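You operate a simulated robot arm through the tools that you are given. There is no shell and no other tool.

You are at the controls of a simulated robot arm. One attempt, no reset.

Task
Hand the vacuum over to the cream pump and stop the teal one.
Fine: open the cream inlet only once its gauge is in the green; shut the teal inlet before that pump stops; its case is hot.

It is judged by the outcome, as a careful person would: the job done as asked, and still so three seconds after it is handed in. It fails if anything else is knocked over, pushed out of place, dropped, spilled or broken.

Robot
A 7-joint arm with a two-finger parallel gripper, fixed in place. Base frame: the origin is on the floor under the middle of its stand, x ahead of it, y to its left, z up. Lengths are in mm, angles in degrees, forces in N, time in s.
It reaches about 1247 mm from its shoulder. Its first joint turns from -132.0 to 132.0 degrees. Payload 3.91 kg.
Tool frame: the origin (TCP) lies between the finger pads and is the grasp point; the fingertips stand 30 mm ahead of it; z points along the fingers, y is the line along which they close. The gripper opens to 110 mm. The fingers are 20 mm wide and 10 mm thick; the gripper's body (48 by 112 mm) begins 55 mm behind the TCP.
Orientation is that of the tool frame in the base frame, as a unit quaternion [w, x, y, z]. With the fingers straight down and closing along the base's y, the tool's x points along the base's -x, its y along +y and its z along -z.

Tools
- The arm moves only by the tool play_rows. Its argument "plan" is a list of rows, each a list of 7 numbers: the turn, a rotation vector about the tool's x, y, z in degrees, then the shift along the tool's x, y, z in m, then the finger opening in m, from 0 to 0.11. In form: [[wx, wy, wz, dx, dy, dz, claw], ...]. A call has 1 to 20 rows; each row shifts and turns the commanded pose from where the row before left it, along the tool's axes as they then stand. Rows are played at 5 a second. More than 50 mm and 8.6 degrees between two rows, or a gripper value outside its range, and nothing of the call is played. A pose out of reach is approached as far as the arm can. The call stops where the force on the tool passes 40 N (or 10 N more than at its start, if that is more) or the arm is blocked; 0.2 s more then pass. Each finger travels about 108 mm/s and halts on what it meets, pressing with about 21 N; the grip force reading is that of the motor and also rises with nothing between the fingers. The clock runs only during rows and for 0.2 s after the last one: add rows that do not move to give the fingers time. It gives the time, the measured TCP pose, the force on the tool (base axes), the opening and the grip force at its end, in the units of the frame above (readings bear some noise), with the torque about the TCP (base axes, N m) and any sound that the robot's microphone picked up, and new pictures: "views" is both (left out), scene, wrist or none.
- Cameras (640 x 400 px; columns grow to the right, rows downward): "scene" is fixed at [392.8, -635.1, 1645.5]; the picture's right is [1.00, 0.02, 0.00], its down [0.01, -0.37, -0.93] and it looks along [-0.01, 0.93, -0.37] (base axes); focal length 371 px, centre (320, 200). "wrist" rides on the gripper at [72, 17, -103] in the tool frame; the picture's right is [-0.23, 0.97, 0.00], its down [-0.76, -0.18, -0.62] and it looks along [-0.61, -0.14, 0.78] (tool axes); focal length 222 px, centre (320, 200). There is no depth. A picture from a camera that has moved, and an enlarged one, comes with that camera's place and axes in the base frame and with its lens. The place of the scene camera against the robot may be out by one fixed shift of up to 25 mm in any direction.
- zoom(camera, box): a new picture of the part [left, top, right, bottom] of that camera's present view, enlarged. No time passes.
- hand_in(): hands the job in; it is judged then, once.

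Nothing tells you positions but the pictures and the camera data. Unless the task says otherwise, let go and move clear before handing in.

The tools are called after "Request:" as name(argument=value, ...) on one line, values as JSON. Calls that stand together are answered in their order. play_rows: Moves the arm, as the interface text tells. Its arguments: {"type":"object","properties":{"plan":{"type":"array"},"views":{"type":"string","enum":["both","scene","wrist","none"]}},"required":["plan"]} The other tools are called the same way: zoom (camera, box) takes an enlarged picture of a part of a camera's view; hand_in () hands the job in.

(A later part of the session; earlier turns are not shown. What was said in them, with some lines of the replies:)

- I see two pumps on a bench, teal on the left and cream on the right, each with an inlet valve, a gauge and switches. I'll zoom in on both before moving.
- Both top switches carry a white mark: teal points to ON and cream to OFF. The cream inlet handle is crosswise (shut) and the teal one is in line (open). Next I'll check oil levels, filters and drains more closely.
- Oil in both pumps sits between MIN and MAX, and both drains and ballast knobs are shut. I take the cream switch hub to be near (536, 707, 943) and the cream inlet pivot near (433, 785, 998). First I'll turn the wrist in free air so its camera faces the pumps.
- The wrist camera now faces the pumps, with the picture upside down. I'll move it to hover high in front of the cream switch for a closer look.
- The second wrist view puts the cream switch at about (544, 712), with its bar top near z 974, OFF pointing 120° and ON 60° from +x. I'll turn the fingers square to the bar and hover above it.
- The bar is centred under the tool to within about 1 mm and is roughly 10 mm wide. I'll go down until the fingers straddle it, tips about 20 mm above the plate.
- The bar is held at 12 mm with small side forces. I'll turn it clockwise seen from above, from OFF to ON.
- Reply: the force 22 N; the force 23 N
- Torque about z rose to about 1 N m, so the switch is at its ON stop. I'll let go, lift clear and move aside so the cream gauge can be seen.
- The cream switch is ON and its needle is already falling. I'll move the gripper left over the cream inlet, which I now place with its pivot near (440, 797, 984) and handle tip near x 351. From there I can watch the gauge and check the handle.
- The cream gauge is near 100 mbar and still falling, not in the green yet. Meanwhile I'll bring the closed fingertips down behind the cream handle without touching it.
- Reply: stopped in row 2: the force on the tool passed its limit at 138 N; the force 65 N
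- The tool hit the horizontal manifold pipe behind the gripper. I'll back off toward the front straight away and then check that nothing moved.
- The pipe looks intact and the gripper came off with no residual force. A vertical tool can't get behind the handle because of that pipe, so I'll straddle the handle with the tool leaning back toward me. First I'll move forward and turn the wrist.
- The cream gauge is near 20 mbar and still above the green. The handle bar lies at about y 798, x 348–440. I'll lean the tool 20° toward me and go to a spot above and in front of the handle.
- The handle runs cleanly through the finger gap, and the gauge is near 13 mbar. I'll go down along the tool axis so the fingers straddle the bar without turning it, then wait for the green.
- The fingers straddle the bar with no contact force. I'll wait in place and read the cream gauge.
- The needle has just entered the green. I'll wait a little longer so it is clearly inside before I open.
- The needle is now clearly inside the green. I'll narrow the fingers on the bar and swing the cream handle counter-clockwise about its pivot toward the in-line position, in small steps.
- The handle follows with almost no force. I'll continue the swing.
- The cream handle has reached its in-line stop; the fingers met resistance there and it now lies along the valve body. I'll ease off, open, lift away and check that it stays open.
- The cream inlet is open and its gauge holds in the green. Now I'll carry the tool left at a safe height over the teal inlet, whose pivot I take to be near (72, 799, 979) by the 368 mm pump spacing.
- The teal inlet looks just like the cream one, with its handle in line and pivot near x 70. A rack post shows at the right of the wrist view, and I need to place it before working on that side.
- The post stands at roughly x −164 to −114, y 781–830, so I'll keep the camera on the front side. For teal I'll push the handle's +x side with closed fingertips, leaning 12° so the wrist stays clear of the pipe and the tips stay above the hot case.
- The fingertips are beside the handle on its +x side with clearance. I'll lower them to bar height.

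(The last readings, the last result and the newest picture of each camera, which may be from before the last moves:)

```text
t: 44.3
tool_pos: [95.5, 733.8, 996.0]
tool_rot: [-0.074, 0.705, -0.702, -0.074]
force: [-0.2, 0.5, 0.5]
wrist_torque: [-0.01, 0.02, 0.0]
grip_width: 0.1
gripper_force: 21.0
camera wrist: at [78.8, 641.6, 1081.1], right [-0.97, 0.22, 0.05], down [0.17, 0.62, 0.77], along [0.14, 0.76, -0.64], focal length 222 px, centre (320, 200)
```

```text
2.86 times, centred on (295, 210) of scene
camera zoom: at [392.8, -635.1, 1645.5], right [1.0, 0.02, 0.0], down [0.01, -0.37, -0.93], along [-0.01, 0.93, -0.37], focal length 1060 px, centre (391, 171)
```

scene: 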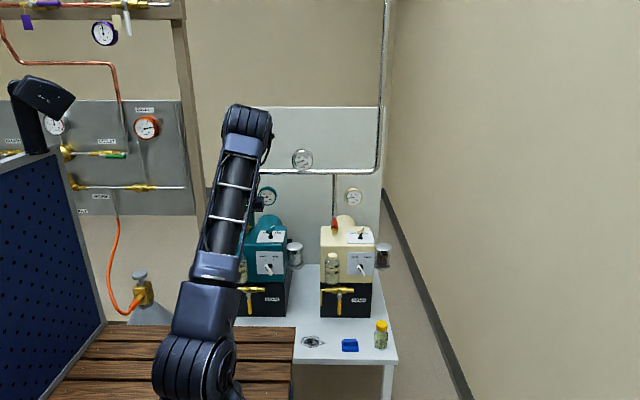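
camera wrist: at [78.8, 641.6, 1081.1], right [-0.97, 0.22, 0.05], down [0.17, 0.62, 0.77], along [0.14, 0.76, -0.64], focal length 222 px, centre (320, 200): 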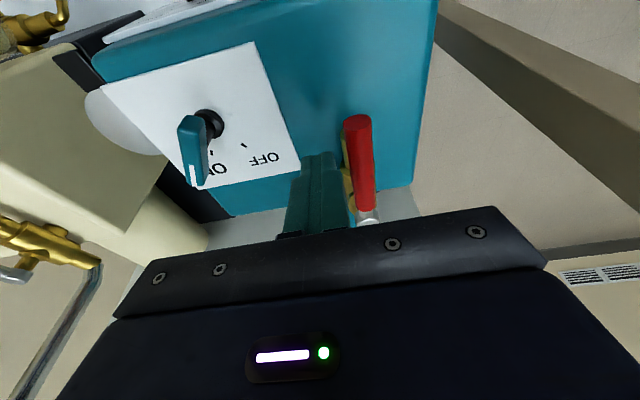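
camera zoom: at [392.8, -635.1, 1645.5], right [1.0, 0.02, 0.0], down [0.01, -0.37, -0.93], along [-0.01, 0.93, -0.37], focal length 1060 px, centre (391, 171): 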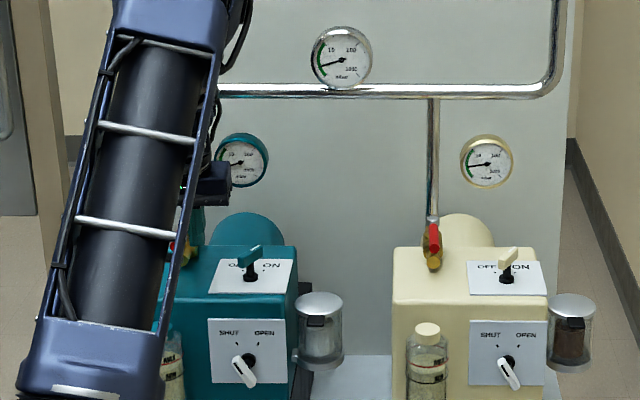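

Cream and header gauges both stay in the green. I'll push the teal handle along its arc toward crosswise, first half.

Request:
play_rows(plan=[[0, 0, 0, -0.0005, 0.008, 0.0001, 0.0], [0, 0, 0, 0.0021, 0.0107, -0.0004, 0.0], [0, 0, 0, 0.0003, 0.0109, -0.0001, 0.0], [0, 0, 0, -0.0017, 0.0107, 0.0004, 0.0], [0, 0, 0, -0.0034, 0.0104, 0.0007, 0.0], [0, 0, 0, 0, 0, 0, 0.0]])

Request:
zoom(camera="wrist", box=[230, 60, 410, 240])

```text
t: 45.7
tool_pos: [45.5, 740.2, 996.4]
tool_rot: [-0.074, 0.705, -0.701, -0.073]
force: [-0.2, 0.6, -0.8]
wrist_torque: [-0.02, 0.02, 0.01]
grip_width: 0.0
gripper_force: 21.0
camera wrist: at [28.5, 646.1, 1082.3], right [-0.97, 0.22, 0.05], down [0.17, 0.62, 0.77], along [0.14, 0.76, -0.64], focal length 222 px, centre (320, 200)
```

scene: 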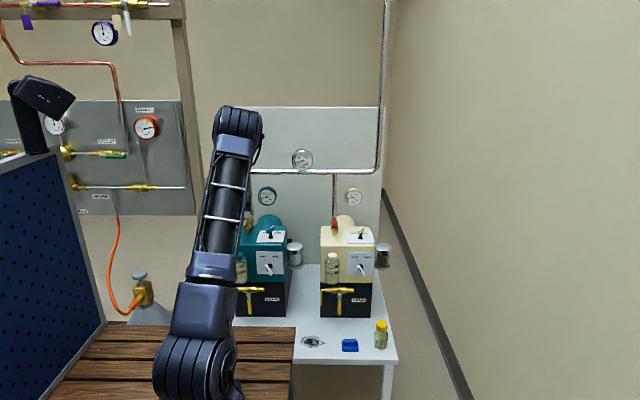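
wrist: 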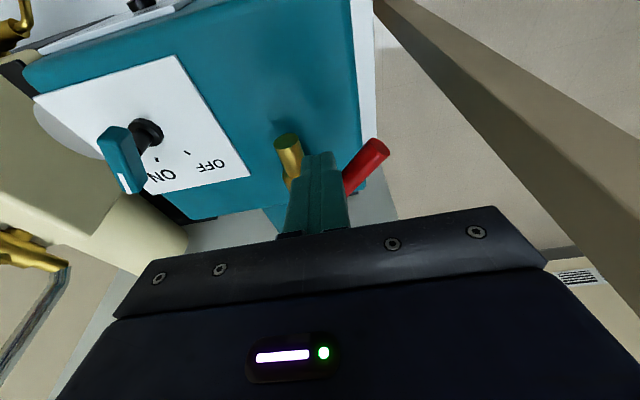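

```text
2.22 times, centred on (320, 150) of wrist
camera zoom: at [28.5, 646.1, 1082.3], right [-0.97, 0.22, 0.05], down [0.17, 0.62, 0.77], along [0.14, 0.76, -0.64], focal length 494 px, centre (320, 311)
```

zoom: 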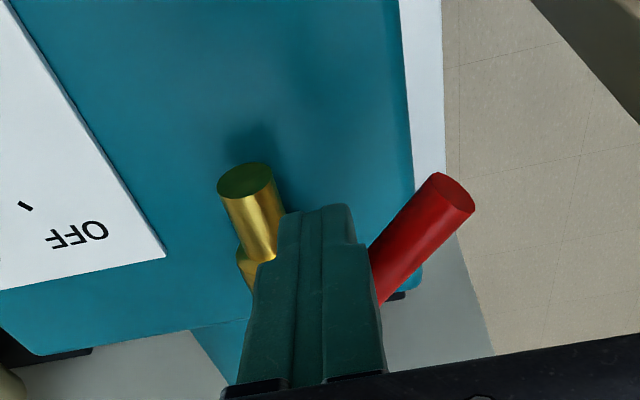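

The handle is about halfway round with negligible force. I'll continue the arc to the crosswise position.

Request:
play_rows(plan=[[0, 0, 0, -0.0051, 0.0095, 0.0011, 0.0], [0, 0, 0, -0.0067, 0.0085, 0.0014, 0.0], [0, 0, 0, -0.008, 0.0072, 0.0017, 0.0], [0, 0, 0, -0.0092, 0.0056, 0.002, 0.0], [0, 0, 0, 0, 0, 0, 0.0]])

Request:
zoom(camera="wrist", box=[230, 60, 410, 240])

```text
t: 46.9
tool_pos: [16.6, 767.8, 995.8]
tool_rot: [-0.074, 0.705, -0.702, -0.074]
force: [0.0, -0.1, -0.3]
wrist_torque: [0.02, 0.0, -0.02]
grip_width: 0.0
gripper_force: 21.3
camera wrist: at [-0.9, 675.3, 1081.6], right [-0.97, 0.22, 0.05], down [0.17, 0.62, 0.77], along [0.14, 0.76, -0.64], focal length 222 px, centre (320, 200)
```

scene: 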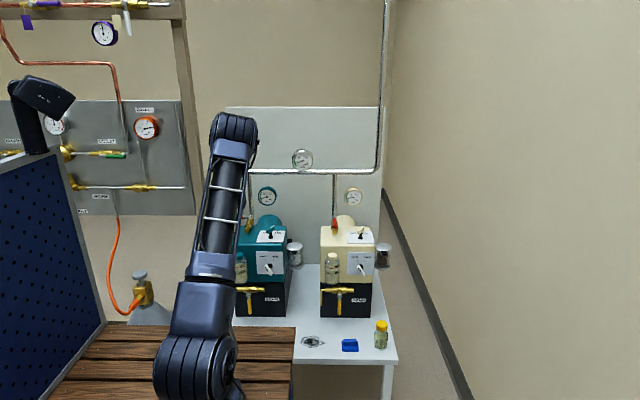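
wrist: 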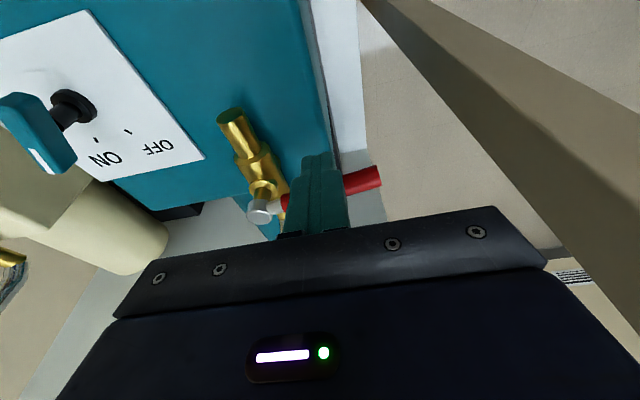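

```text
2.22 times, centred on (320, 150) of wrist
camera zoom: at [-0.9, 675.3, 1081.6], right [-0.97, 0.22, 0.05], down [0.17, 0.62, 0.77], along [0.14, 0.76, -0.64], focal length 494 px, centre (320, 311)
```

zoom: 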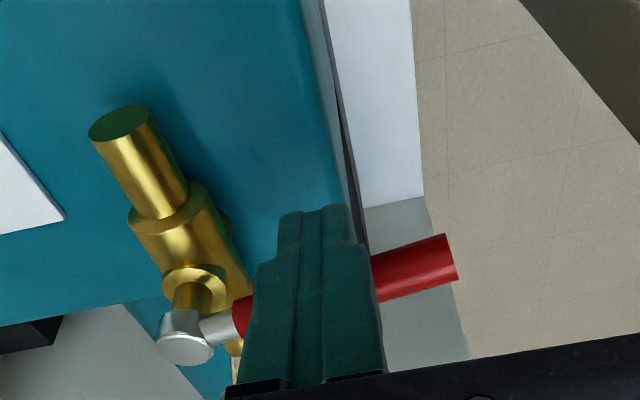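

Request:
play_rows(plan=[[0, 0, 0, -0.0033, 0.0013, 0.0007, 0.0], [0, 0, 0, -0.0033, 0.0013, 0.0007, 0.0], [0, 0, 0, -0.0033, 0.0013, 0.0007, 0.0], [0, 0, 0, -0.002, 0, 0.0004, 0.0], [0, 0, 0, -0.002, 0, 0.0004, 0.0], [0, 0, 0, 0, 0, 0, 0.0]])

Request:
zoom(camera="wrist", box=[230, 60, 410, 240])

```text
t: 48.1
tool_pos: [11.8, 778.0, 995.1]
tool_rot: [-0.072, 0.705, -0.702, -0.07]
force: [0.1, -11.5, 2.4]
wrist_torque: [-0.18, 0.01, -0.06]
grip_width: 0.1
gripper_force: 20.9
stopped in row 5: the force on the tool passed its limit at 46 N (the readings are from after the stop); the commanded pose is now the measured one
camera wrist: at [-5.5, 686.7, 1081.5], right [-0.98, 0.22, 0.04], down [0.17, 0.62, 0.76], along [0.14, 0.75, -0.64], focal length 222 px, centre (320, 200)
```

scene: 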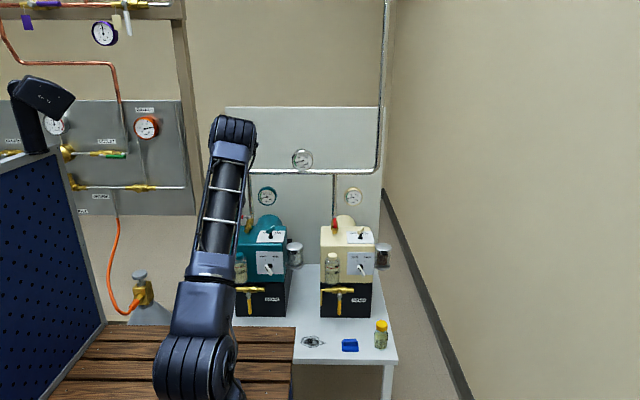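
wrist: 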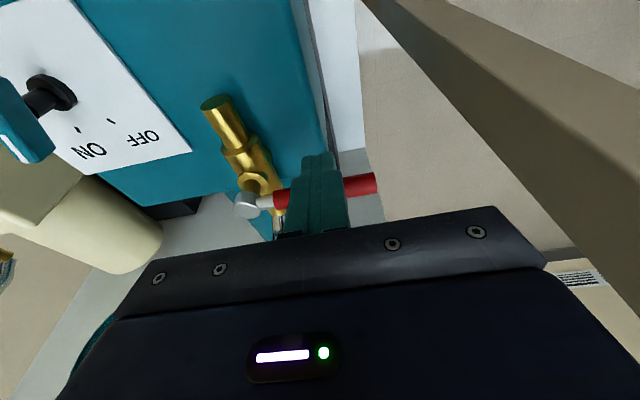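

```text
2.22 times, centred on (320, 150) of wrist
camera zoom: at [-5.5, 686.7, 1081.5], right [-0.98, 0.22, 0.04], down [0.17, 0.62, 0.76], along [0.14, 0.75, -0.64], focal length 494 px, centre (320, 311)
```

zoom: 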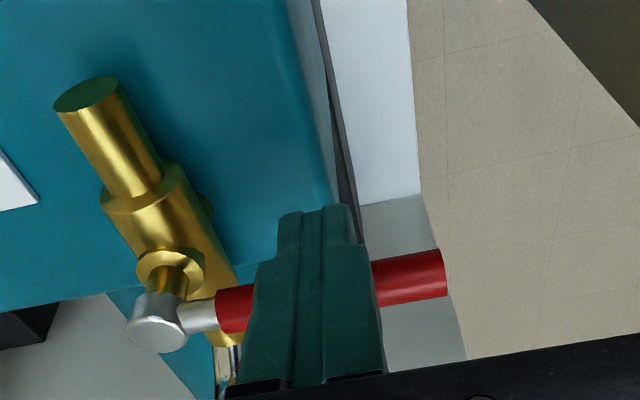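

The force rose sharply, so the teal handle is against its shut stop and lies crosswise. I'll back off, lift clear and straighten the tool.

Request:
play_rows(plan=[[0, 0, 0, 0.01, 0, 0, 0.0], [0, 0, 0, 0.02, 0, 0, 0.0], [0, 0, 0, -0.0052, 0, -0.0245, 0.0], [0, 0, 0, -0.0052, 0, -0.0245, 0.0], [0, 0, 0, -0.0052, 0, -0.0245, 0.0], [0, 0, 0, -0.0052, 0, -0.0245, 0.0], [0, 0, 0, -0.0052, 0, -0.0245, 0.0], [0, 6, 0, 0, 0, 0, 0.03], [0, 6, 0, 0, 0, 0, 0.05], [0, 0, 0, 0.02, 0, 0, 0.05], [0, 0, 0, 0.02, 0, 0, 0.05], [0, 0, 0, 0, 0, 0, 0.05]])

Request:
zoom(camera="wrist", box=[150, 20, 410, 240])

Request:
zoom(camera="scene", box=[200, 140, 390, 280])

```text
t: 50.7
tool_pos: [11.4, 710.6, 1115.0]
tool_rot: [0.002, 0.709, -0.705, 0.004]
force: [0.8, 0.8, -0.6]
wrist_torque: [0.01, -0.03, -0.03]
grip_width: 50.0
gripper_force: 0.0
camera wrist: at [-6.0, 639.7, 1218.2], right [-0.97, 0.22, 0.0], down [0.17, 0.77, 0.62], along [0.14, 0.6, -0.79], focal length 222 px, centre (320, 200)
```

scene: 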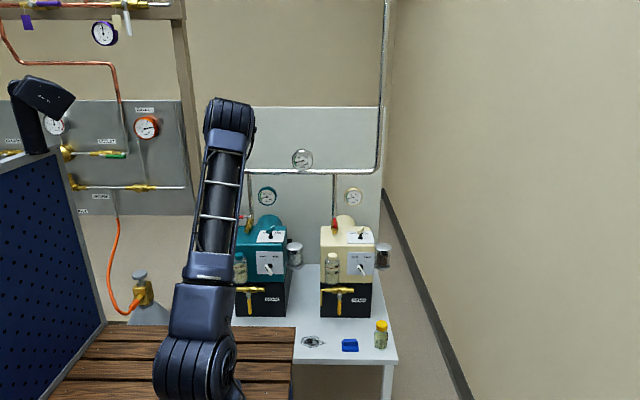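
wrist: 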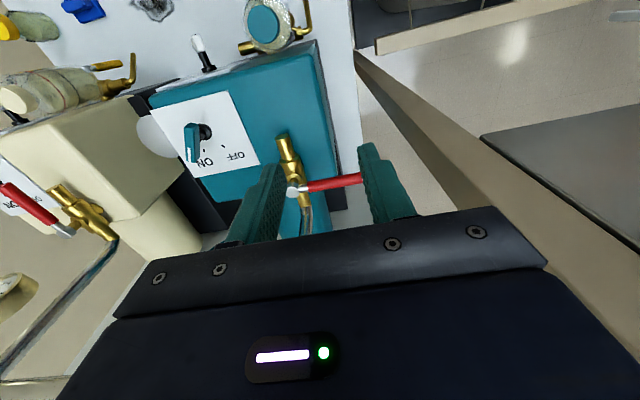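

```text
1.82 times, centred on (280, 130) of wrist
camera zoom: at [-6.0, 639.7, 1218.2], right [-0.97, 0.22, 0.0], down [0.17, 0.77, 0.62], along [0.14, 0.6, -0.79], focal length 404 px, centre (393, 327)
```

zoom: 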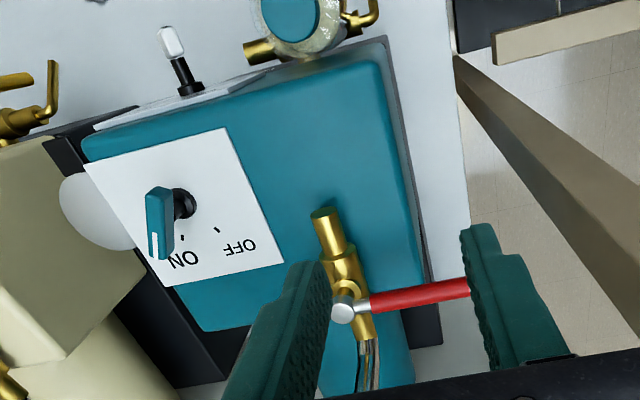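

```text
2.86 times, centred on (295, 210) of scene
camera zoom: at [392.8, -635.1, 1645.5], right [1.0, 0.02, 0.0], down [0.01, -0.37, -0.93], along [-0.01, 0.93, -0.37], focal length 1060 px, centre (391, 171)
```

zoom: 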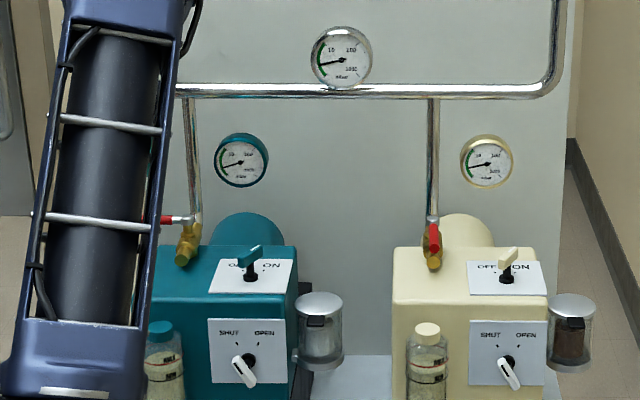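

The teal inlet is shut, and the cream and header gauges stay in the green. Next I'll hover over the teal switch near (176, 713), with the fingers square to its bar.

Request:
play_rows(plan=[[0, 0, 0, -0.0006, -0.0412, 0.009, 0.05], [0, 0, 0, -0.0006, -0.0412, 0.009, 0.05], [0, 0, 0, -0.0006, -0.0412, 0.009, 0.05], [0, 0, 0, -0.0006, -0.0412, 0.009, 0.05], [0, 0, 7.5, 0, 0, 0, 0.05], [0, 0, 7.5, 0, 0, 0, 0.05], [0, 0, 7.5, 0, 0, 0, 0.05], [0, 0, 7.5, 0, 0, 0, 0.05], [0, 0, 0, 0, 0, 0, 0.05]])

Request:
zoom(camera="wrist", box=[230, 40, 430, 240])

```text
t: 52.7
tool_pos: [177.7, 714.0, 1080.2]
tool_rot: [-0.001, -0.502, 0.865, -0.003]
force: [0.0, 0.5, 0.2]
wrist_torque: [0.01, -0.02, 0.01]
grip_width: 49.9
gripper_force: 0.1
camera wrist: at [125.3, 660.3, 1183.0], right [-0.73, 0.68, -0.01], down [0.53, 0.58, 0.62], along [0.43, 0.45, -0.78], focal length 222 px, centre (320, 200)
```

scene: 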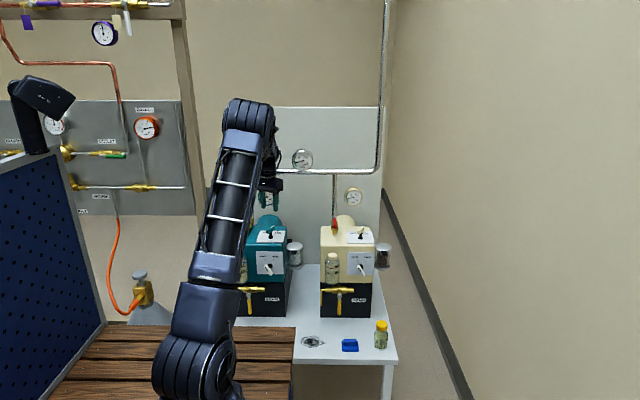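
wrist: 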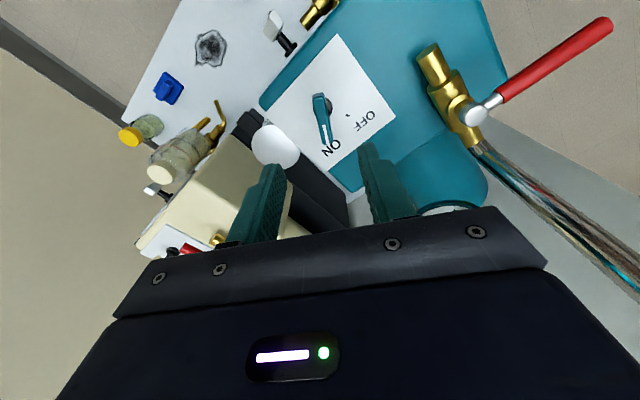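

```text
2.00 times, centred on (330, 140) of wrist
camera zoom: at [125.3, 660.3, 1183.0], right [-0.73, 0.68, -0.01], down [0.53, 0.58, 0.62], along [0.43, 0.45, -0.78], focal length 444 px, centre (300, 320)
```

zoom: 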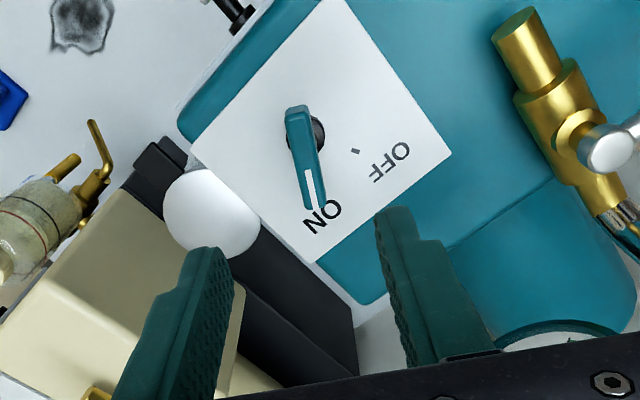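

The teal bar sits at about (174, 714), pointing 58°, so it matches ON. I'll shift 2.5 mm and go down to straddle it, keeping the tips well above the hot case.

Request:
play_rows(plan=[[0, 0, 0, 0.0012, 0.0022, 0.02, 0.05], [0, 0, 0, 0, 0, 0.02, 0.05], [0, 0, 0, 0, 0, 0.02, 0.05], [0, 0, 0, 0, 0, 0.02, 0.05], [0, 0, 0, 0, 0, 0.019, 0.05], [0, 0, 0, 0, 0, 0, 0.05]])

Request:
zoom(camera="wrist", box=[230, 80, 410, 240])

Request:
zoom(camera="scene", box=[230, 180, 310, 260])

```text
t: 54.1
tool_pos: [174.0, 714.1, 979.6]
tool_rot: [-0.001, -0.502, 0.865, -0.003]
force: [0.1, -0.7, -0.4]
wrist_torque: [0.0, 0.02, 0.0]
grip_width: 50.0
gripper_force: 0.0
camera wrist: at [123.0, 659.1, 1083.1], right [-0.73, 0.68, -0.01], down [0.53, 0.58, 0.62], along [0.43, 0.45, -0.78], focal length 222 px, centre (320, 200)
```

scene: 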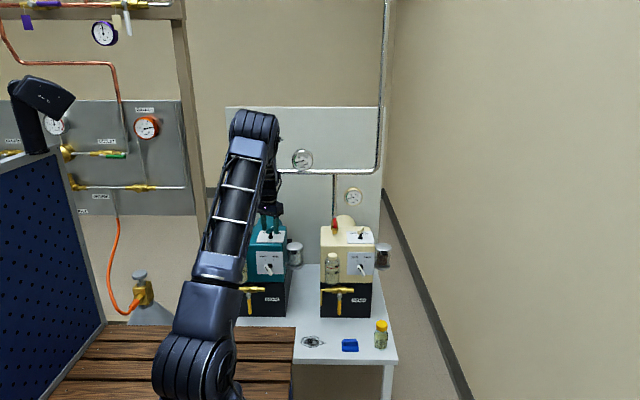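
wrist: 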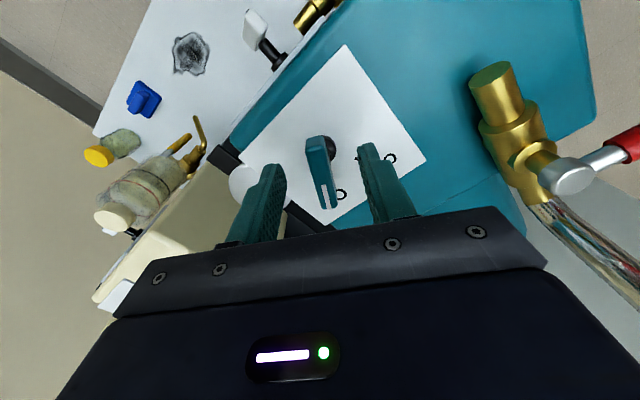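

```text
2.50 times, centred on (320, 160) of wrist
camera zoom: at [123.0, 659.1, 1083.1], right [-0.73, 0.68, -0.01], down [0.53, 0.58, 0.62], along [0.43, 0.45, -0.78], focal length 555 px, centre (320, 300)
```

zoom: 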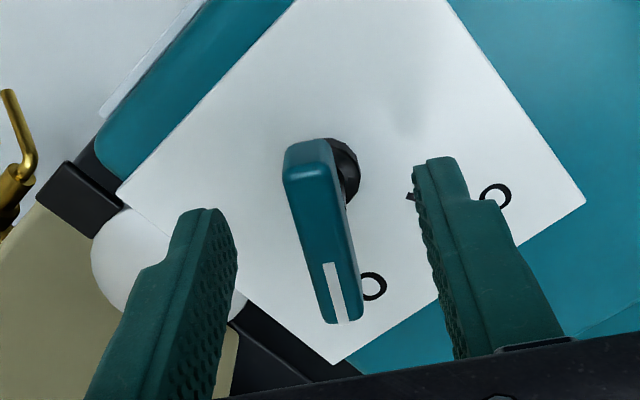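

```text
5.00 times, centred on (270, 220) of scene
camera zoom: at [392.8, -635.1, 1645.5], right [1.0, 0.02, 0.0], down [0.01, -0.37, -0.93], along [-0.01, 0.93, -0.37], focal length 1854 px, centre (570, 100)
```

zoom: 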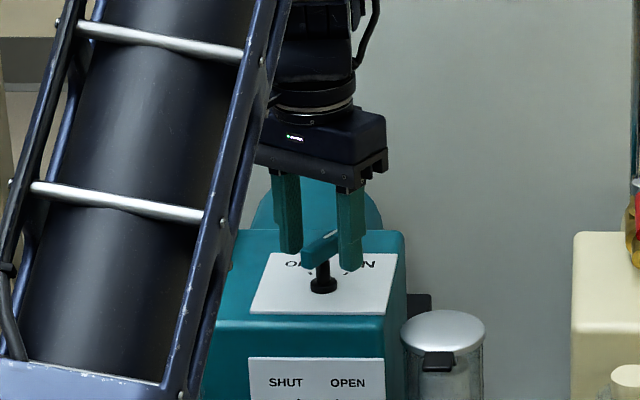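

The bar is centred between the fingers. I'll grip it.

Request:
play_rows(plan=[[0, 0, 0, 0, 0, 0, 0.03], [0, 0, 0, 0, 0, 0, 0.015], [0, 0, 0, 0, 0, 0, 0.0], [0, 0, 0, 0, 0, 0, 0.0]], views="wrist")

```text
t: 55.1
tool_pos: [174.8, 713.7, 979.1]
tool_rot: [-0.001, -0.502, 0.865, -0.004]
force: [-7.6, 7.8, -3.4]
wrist_torque: [0.74, 0.66, -0.09]
grip_width: 11.9
gripper_force: 44.6
camera wrist: at [122.4, 659.5, 1083.3], right [-0.73, 0.68, -0.01], down [0.53, 0.58, 0.62], along [0.43, 0.45, -0.78], focal length 222 px, centre (320, 200)
```

wrist: 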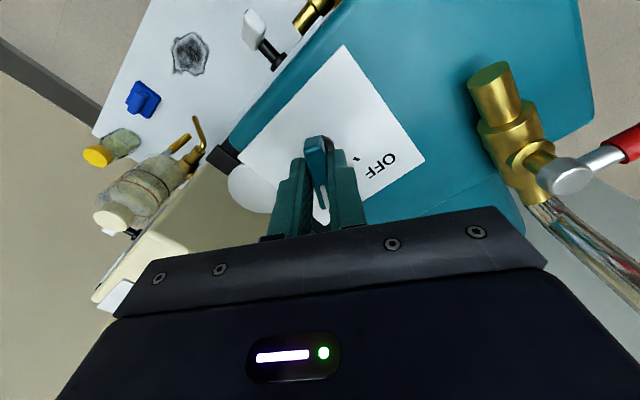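

Gripped at 12 mm. I'll turn it counter-clockwise seen from above, ON to OFF.

Request:
play_rows(plan=[[0, 0, 0, 0, 0.001, 0, 0.0], [0, 0, -6, 0, 0, 0, 0.0], [0, 0, -6, 0, 0, 0, 0.0], [0, 0, -6, 0, 0, 0, 0.0], [0, 0, -6, 0, 0, 0, 0.0], [0, 0, -6, 0, 0, 0, 0.0], [0, 0, -6, 0, 0, 0, 0.0], [0, 0, -6, 0, 0, 0, 0.0], [0, 0, -6, 0, 0, 0, 0.0], [0, 0, -6, 0, 0, 0, 0.0], [0, 0, -4, 0, 0, 0, 0.0], [0, 0, -2, 0, 0, 0, 0.0], [0, 0, 0, 0, 0, 0, 0.0]])

Request:
zoom(camera="wrist", box=[230, 80, 410, 240])

```text
t: 57.9
tool_pos: [175.8, 712.7, 980.1]
tool_rot: [0.002, 0.867, -0.499, 0.003]
force: [26.2, -1.7, 9.0]
wrist_torque: [-0.58, -1.01, -0.31]
grip_width: 12.0
gripper_force: 44.5
camera wrist: at [196.4, 643.0, 1083.6], right [-0.96, -0.29, 0.0], down [-0.23, 0.75, 0.62], along [-0.18, 0.59, -0.79], focal length 222 px, centre (320, 200)
```

scene: 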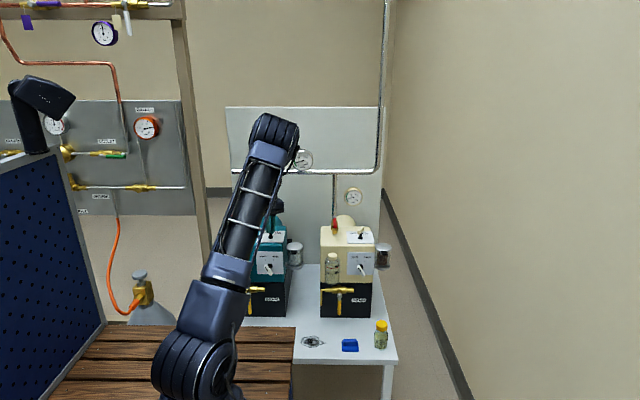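
wrist: 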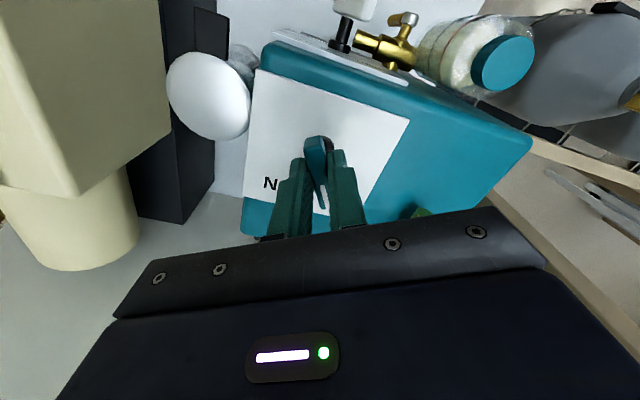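

```text
2.50 times, centred on (320, 160) of wrist
camera zoom: at [196.4, 643.0, 1083.6], right [-0.96, -0.29, 0.0], down [-0.23, 0.75, 0.62], along [-0.18, 0.59, -0.79], focal length 555 px, centre (320, 300)
```

zoom: 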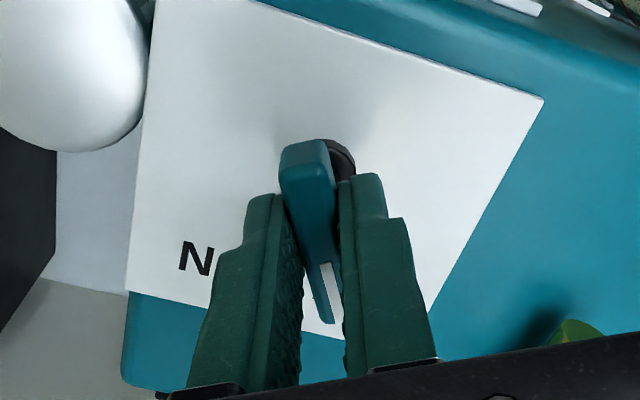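

Request:
play_rows(plan=[[0, 0, 0, 0.001, -0.0015, 0, 0.0], [0, 0, -2, 0, 0, 0, 0.0], [0, 0, -2, 0, 0, 0, 0.0], [0, 0, 0, 0, 0, 0, 0.0]], views="wrist")

```text
t: 58.9
tool_pos: [175.4, 714.1, 979.4]
tool_rot: [0.002, 0.884, -0.467, 0.002]
force: [15.7, 2.0, 9.6]
wrist_torque: [0.49, -0.2, -1.13]
grip_width: 13.0
gripper_force: 44.6
camera wrist: at [201.5, 644.7, 1083.5], right [-0.93, -0.36, 0.0], down [-0.28, 0.73, 0.62], along [-0.22, 0.58, -0.79], focal length 222 px, centre (320, 200)
```

wrist: 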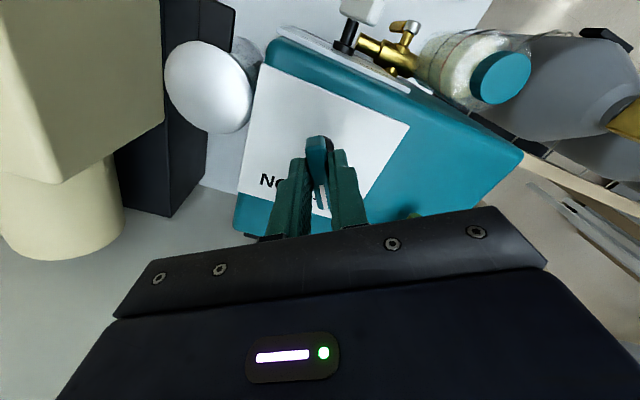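

Torque is −1.1 N m, so the switch is at its OFF stop. I'll release, lift away and look at the result.

Request:
play_rows(plan=[[0, 0, 0, 0, 0, 0, 0.03], [0, 0, 0, 0, 0, 0, 0.05], [0, 0, 0, 0, 0, 0, 0.05], [0, 0, 0, 0, 0, -0.025, 0.05], [0, 0, 0, 0, 0, -0.03, 0.05], [0, 0, 0, 0, 0, -0.04, 0.05], [0, 0, 0, 0, 0, -0.04, 0.05], [0, 0, 0, 0.03, 0, 0, 0.05], [0, 0, 0, 0.04, 0, 0, 0.05], [0, 0, 0, 0, 0, 0, 0.05]])

Request:
zoom(camera="wrist", box=[230, 40, 430, 240])

Request:
zoom(camera="scene", box=[220, 140, 400, 280])

```text
t: 61.1
tool_pos: [215.5, 656.8, 1114.3]
tool_rot: [0.003, 0.884, -0.467, 0.003]
force: [0.2, -0.5, -0.1]
wrist_torque: [-0.03, 0.0, 0.01]
grip_width: 50.2
gripper_force: 0.0
camera wrist: at [241.4, 587.8, 1218.2], right [-0.93, -0.36, 0.0], down [-0.28, 0.73, 0.62], along [-0.22, 0.58, -0.79], focal length 222 px, centre (320, 200)
```

scene: 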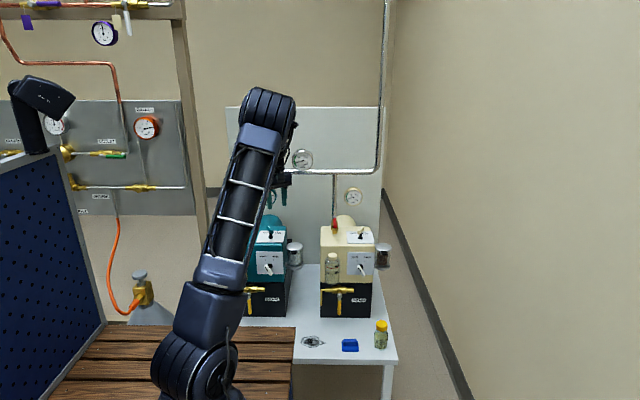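
wrist: 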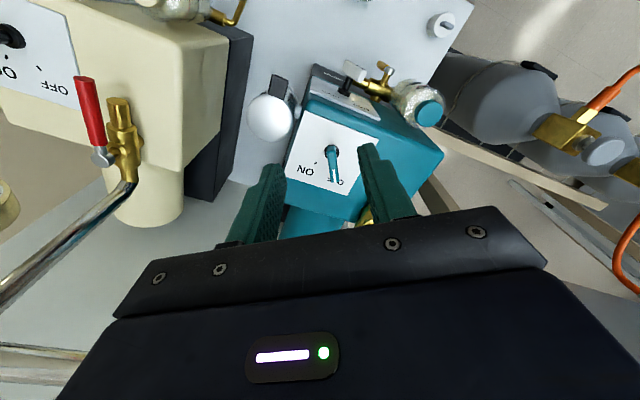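

```text
2.00 times, centred on (330, 140) of wrist
camera zoom: at [241.4, 587.8, 1218.2], right [-0.93, -0.36, 0.0], down [-0.28, 0.73, 0.62], along [-0.22, 0.58, -0.79], focal length 444 px, centre (300, 320)
```

zoom: 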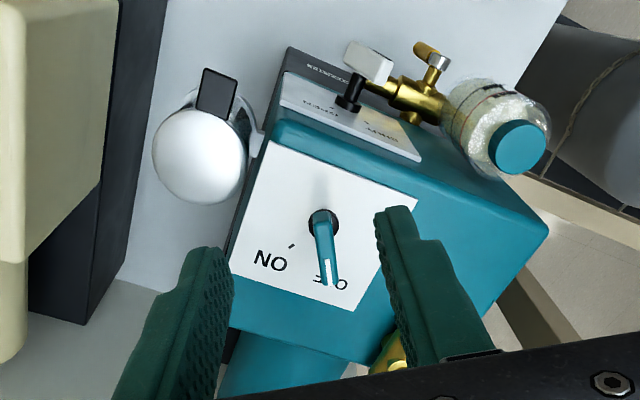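

```text
2.86 times, centred on (310, 210) of scene
camera zoom: at [392.8, -635.1, 1645.5], right [1.0, 0.02, 0.0], down [0.01, -0.37, -0.93], along [-0.01, 0.93, -0.37], focal length 1060 px, centre (349, 171)
```

zoom: 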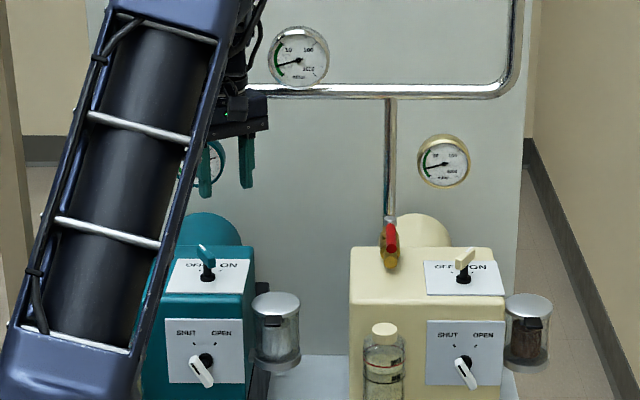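

Teal now reads OFF, and the cream and header gauges are still in the green. I'll move the arm well clear to a high spot and check everything once more.

Request:
play_rows(plan=[[0, 0, 0, 0.035, 0.0062, -0.0236, 0.05], [0, 0, 0, 0.035, 0.0062, -0.0236, 0.05], [0, 0, 0, 0.035, 0.0062, -0.0236, 0.05], [0, 0, 0, 0.035, 0.0062, -0.0236, 0.05], [0, 0, 0, 0.035, 0.0062, -0.0236, 0.05], [0, 0, 0, 0.035, 0.0062, -0.0236, 0.05], [0, 0, 0, 0.035, 0.0062, -0.0236, 0.05], [0, 0, 0, 0, 0, 0, 0.05], [0, 0, 0, 0, 0, 0, 0.05], [0, 0, 0, 0, 0, 0, 0.05], [0, 0, 0, 0, 0, 0, 0.05], [0, 0, 0, 0, 0, 0, 0.05], [0, 0, 0, 0, 0, 0, 0.05], [0, 0, 0, 0, 0, 0, 0.05], [0, 0, 0, 0, 0, 0, 0.05], [0, 0, 0, 0, 0, 0, 0.05]])

Request:
zoom(camera="scene", box=[220, 140, 400, 280])

Request:
zoom(camera="scene", box=[225, 180, 315, 250])

Request:
zoom(camera="scene", box=[310, 180, 400, 250])

Request:
zoom(camera="scene", box=[280, 140, 330, 180])

Request:
zoom(camera="scene", box=[220, 240, 400, 380])

```text
t: 64.5
tool_pos: [315.4, 431.6, 1282.2]
tool_rot: [0.002, 0.884, -0.467, 0.002]
force: [0.1, 0.2, 0.5]
wrist_torque: [0.0, -0.06, -0.01]
grip_width: 50.1
gripper_force: 0.0
camera wrist: at [341.4, 362.8, 1386.5], right [-0.93, -0.36, 0.0], down [-0.28, 0.73, 0.62], along [-0.22, 0.58, -0.79], focal length 222 px, centre (320, 200)
```

scene: 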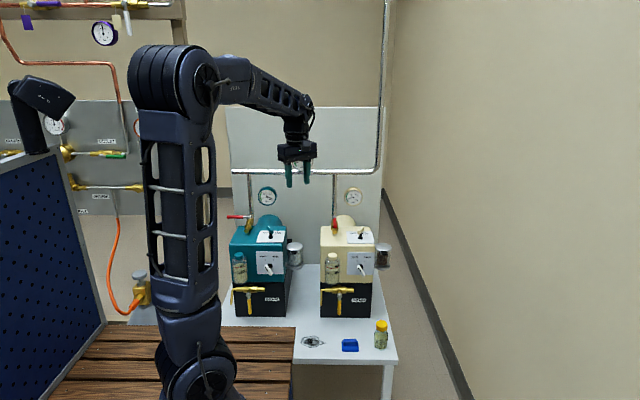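
wrist: 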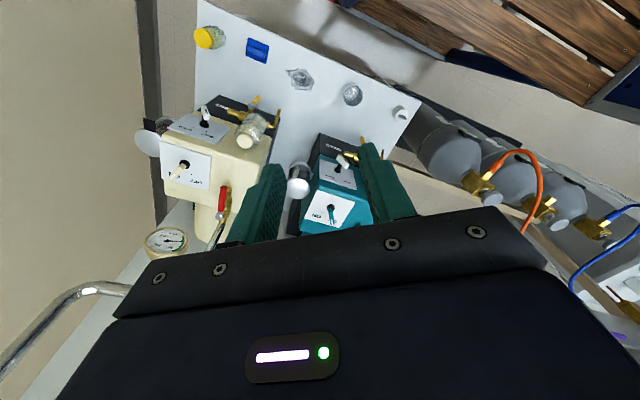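

```text
2.86 times, centred on (310, 210) of scene
camera zoom: at [392.8, -635.1, 1645.5], right [1.0, 0.02, 0.0], down [0.01, -0.37, -0.93], along [-0.01, 0.93, -0.37], focal length 1060 px, centre (349, 171)
```

zoom: 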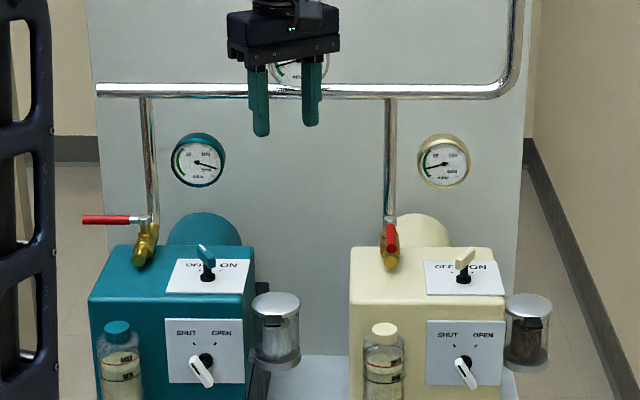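

```text
5.71 times, centred on (270, 215) of scene
camera zoom: at [392.8, -635.1, 1645.5], right [1.0, 0.02, 0.0], down [0.01, -0.37, -0.93], along [-0.01, 0.93, -0.37], focal length 2119 px, centre (606, 114)
```

zoom: 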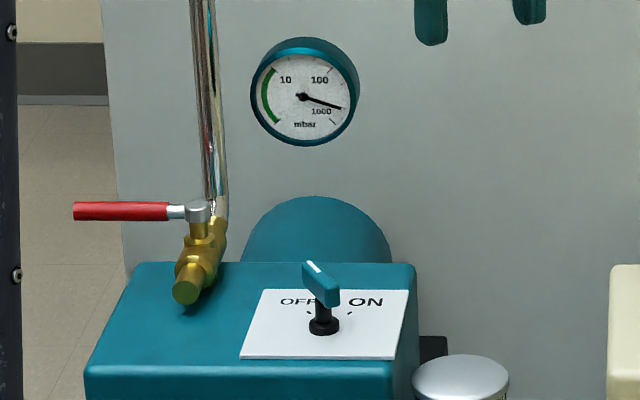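

```text
5.71 times, centred on (355, 215) of scene
camera zoom: at [392.8, -635.1, 1645.5], right [1.0, 0.02, 0.0], down [0.01, -0.37, -0.93], along [-0.01, 0.93, -0.37], focal length 2119 px, centre (120, 114)
```

zoom: 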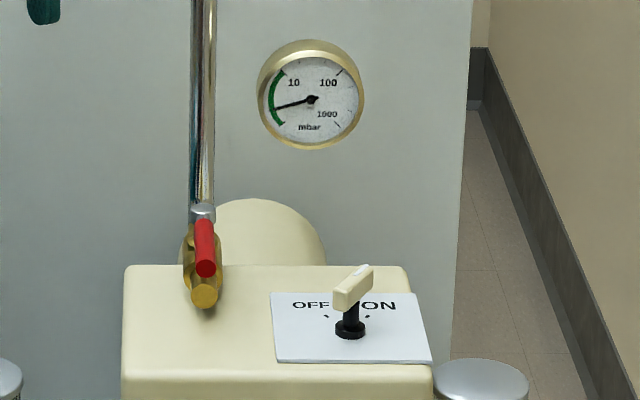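

```text
10.00 times, centred on (305, 160) of scene
camera zoom: at [392.8, -635.1, 1645.5], right [1.0, 0.02, 0.0], down [0.01, -0.37, -0.93], along [-0.01, 0.93, -0.37], focal length 3709 px, centre (470, 600)
```

zoom: 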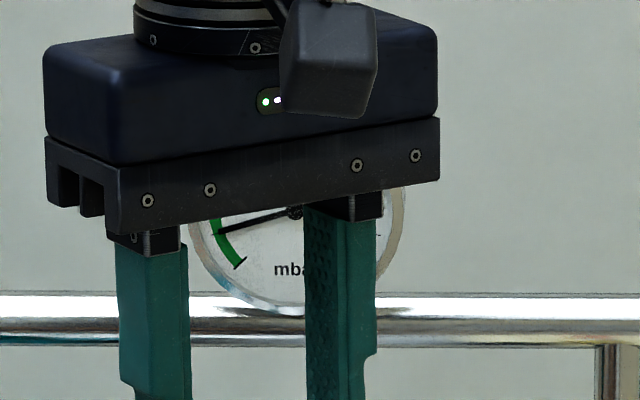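

```text
2.86 times, centred on (310, 310) of scene
camera zoom: at [392.8, -635.1, 1645.5], right [1.0, 0.02, 0.0], down [0.01, -0.37, -0.93], along [-0.01, 0.93, -0.37], focal length 1060 px, centre (349, -114)
```

zoom: 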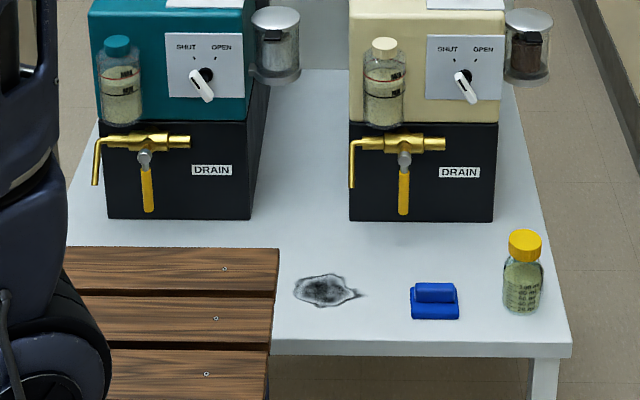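

The cream pump is ON with its inlet open, and the cream and header gauges are in the green. The teal inlet is shut and its switch is OFF, with its gauge returning toward atmosphere. The loose items look undisturbed and the arm is clear, so I'm handing in.

Request:
hand_in()

```text
The job is handed in.
```

The vacuum is now on the cream pump and the teal pump is stopped. At my last check the cream and header gauges were both in the green.

- **Cream pump:** I switched it on and waited until its gauge was well inside the green. Only then did I turn its inlet fully open.
- **Teal pump:** I shut its inlet to the stop first, then switched the pump off. The fingers touched only its red handle and its switch, not the hot case.
- **Collision:** While lining up on the cream inlet, I bumped the horizontal manifold pipe behind the pumps, and the force peaked at 138 N. The arm stopped and I backed off straight away. The pipe looked intact and in place afterwards and the vacuum held. Still, have someone check that spot, roughly above and to the left of the cream inlet.

The oil bottle, drains and the other items on the bench look undisturbed, and the arm is parked clear of the pumps.
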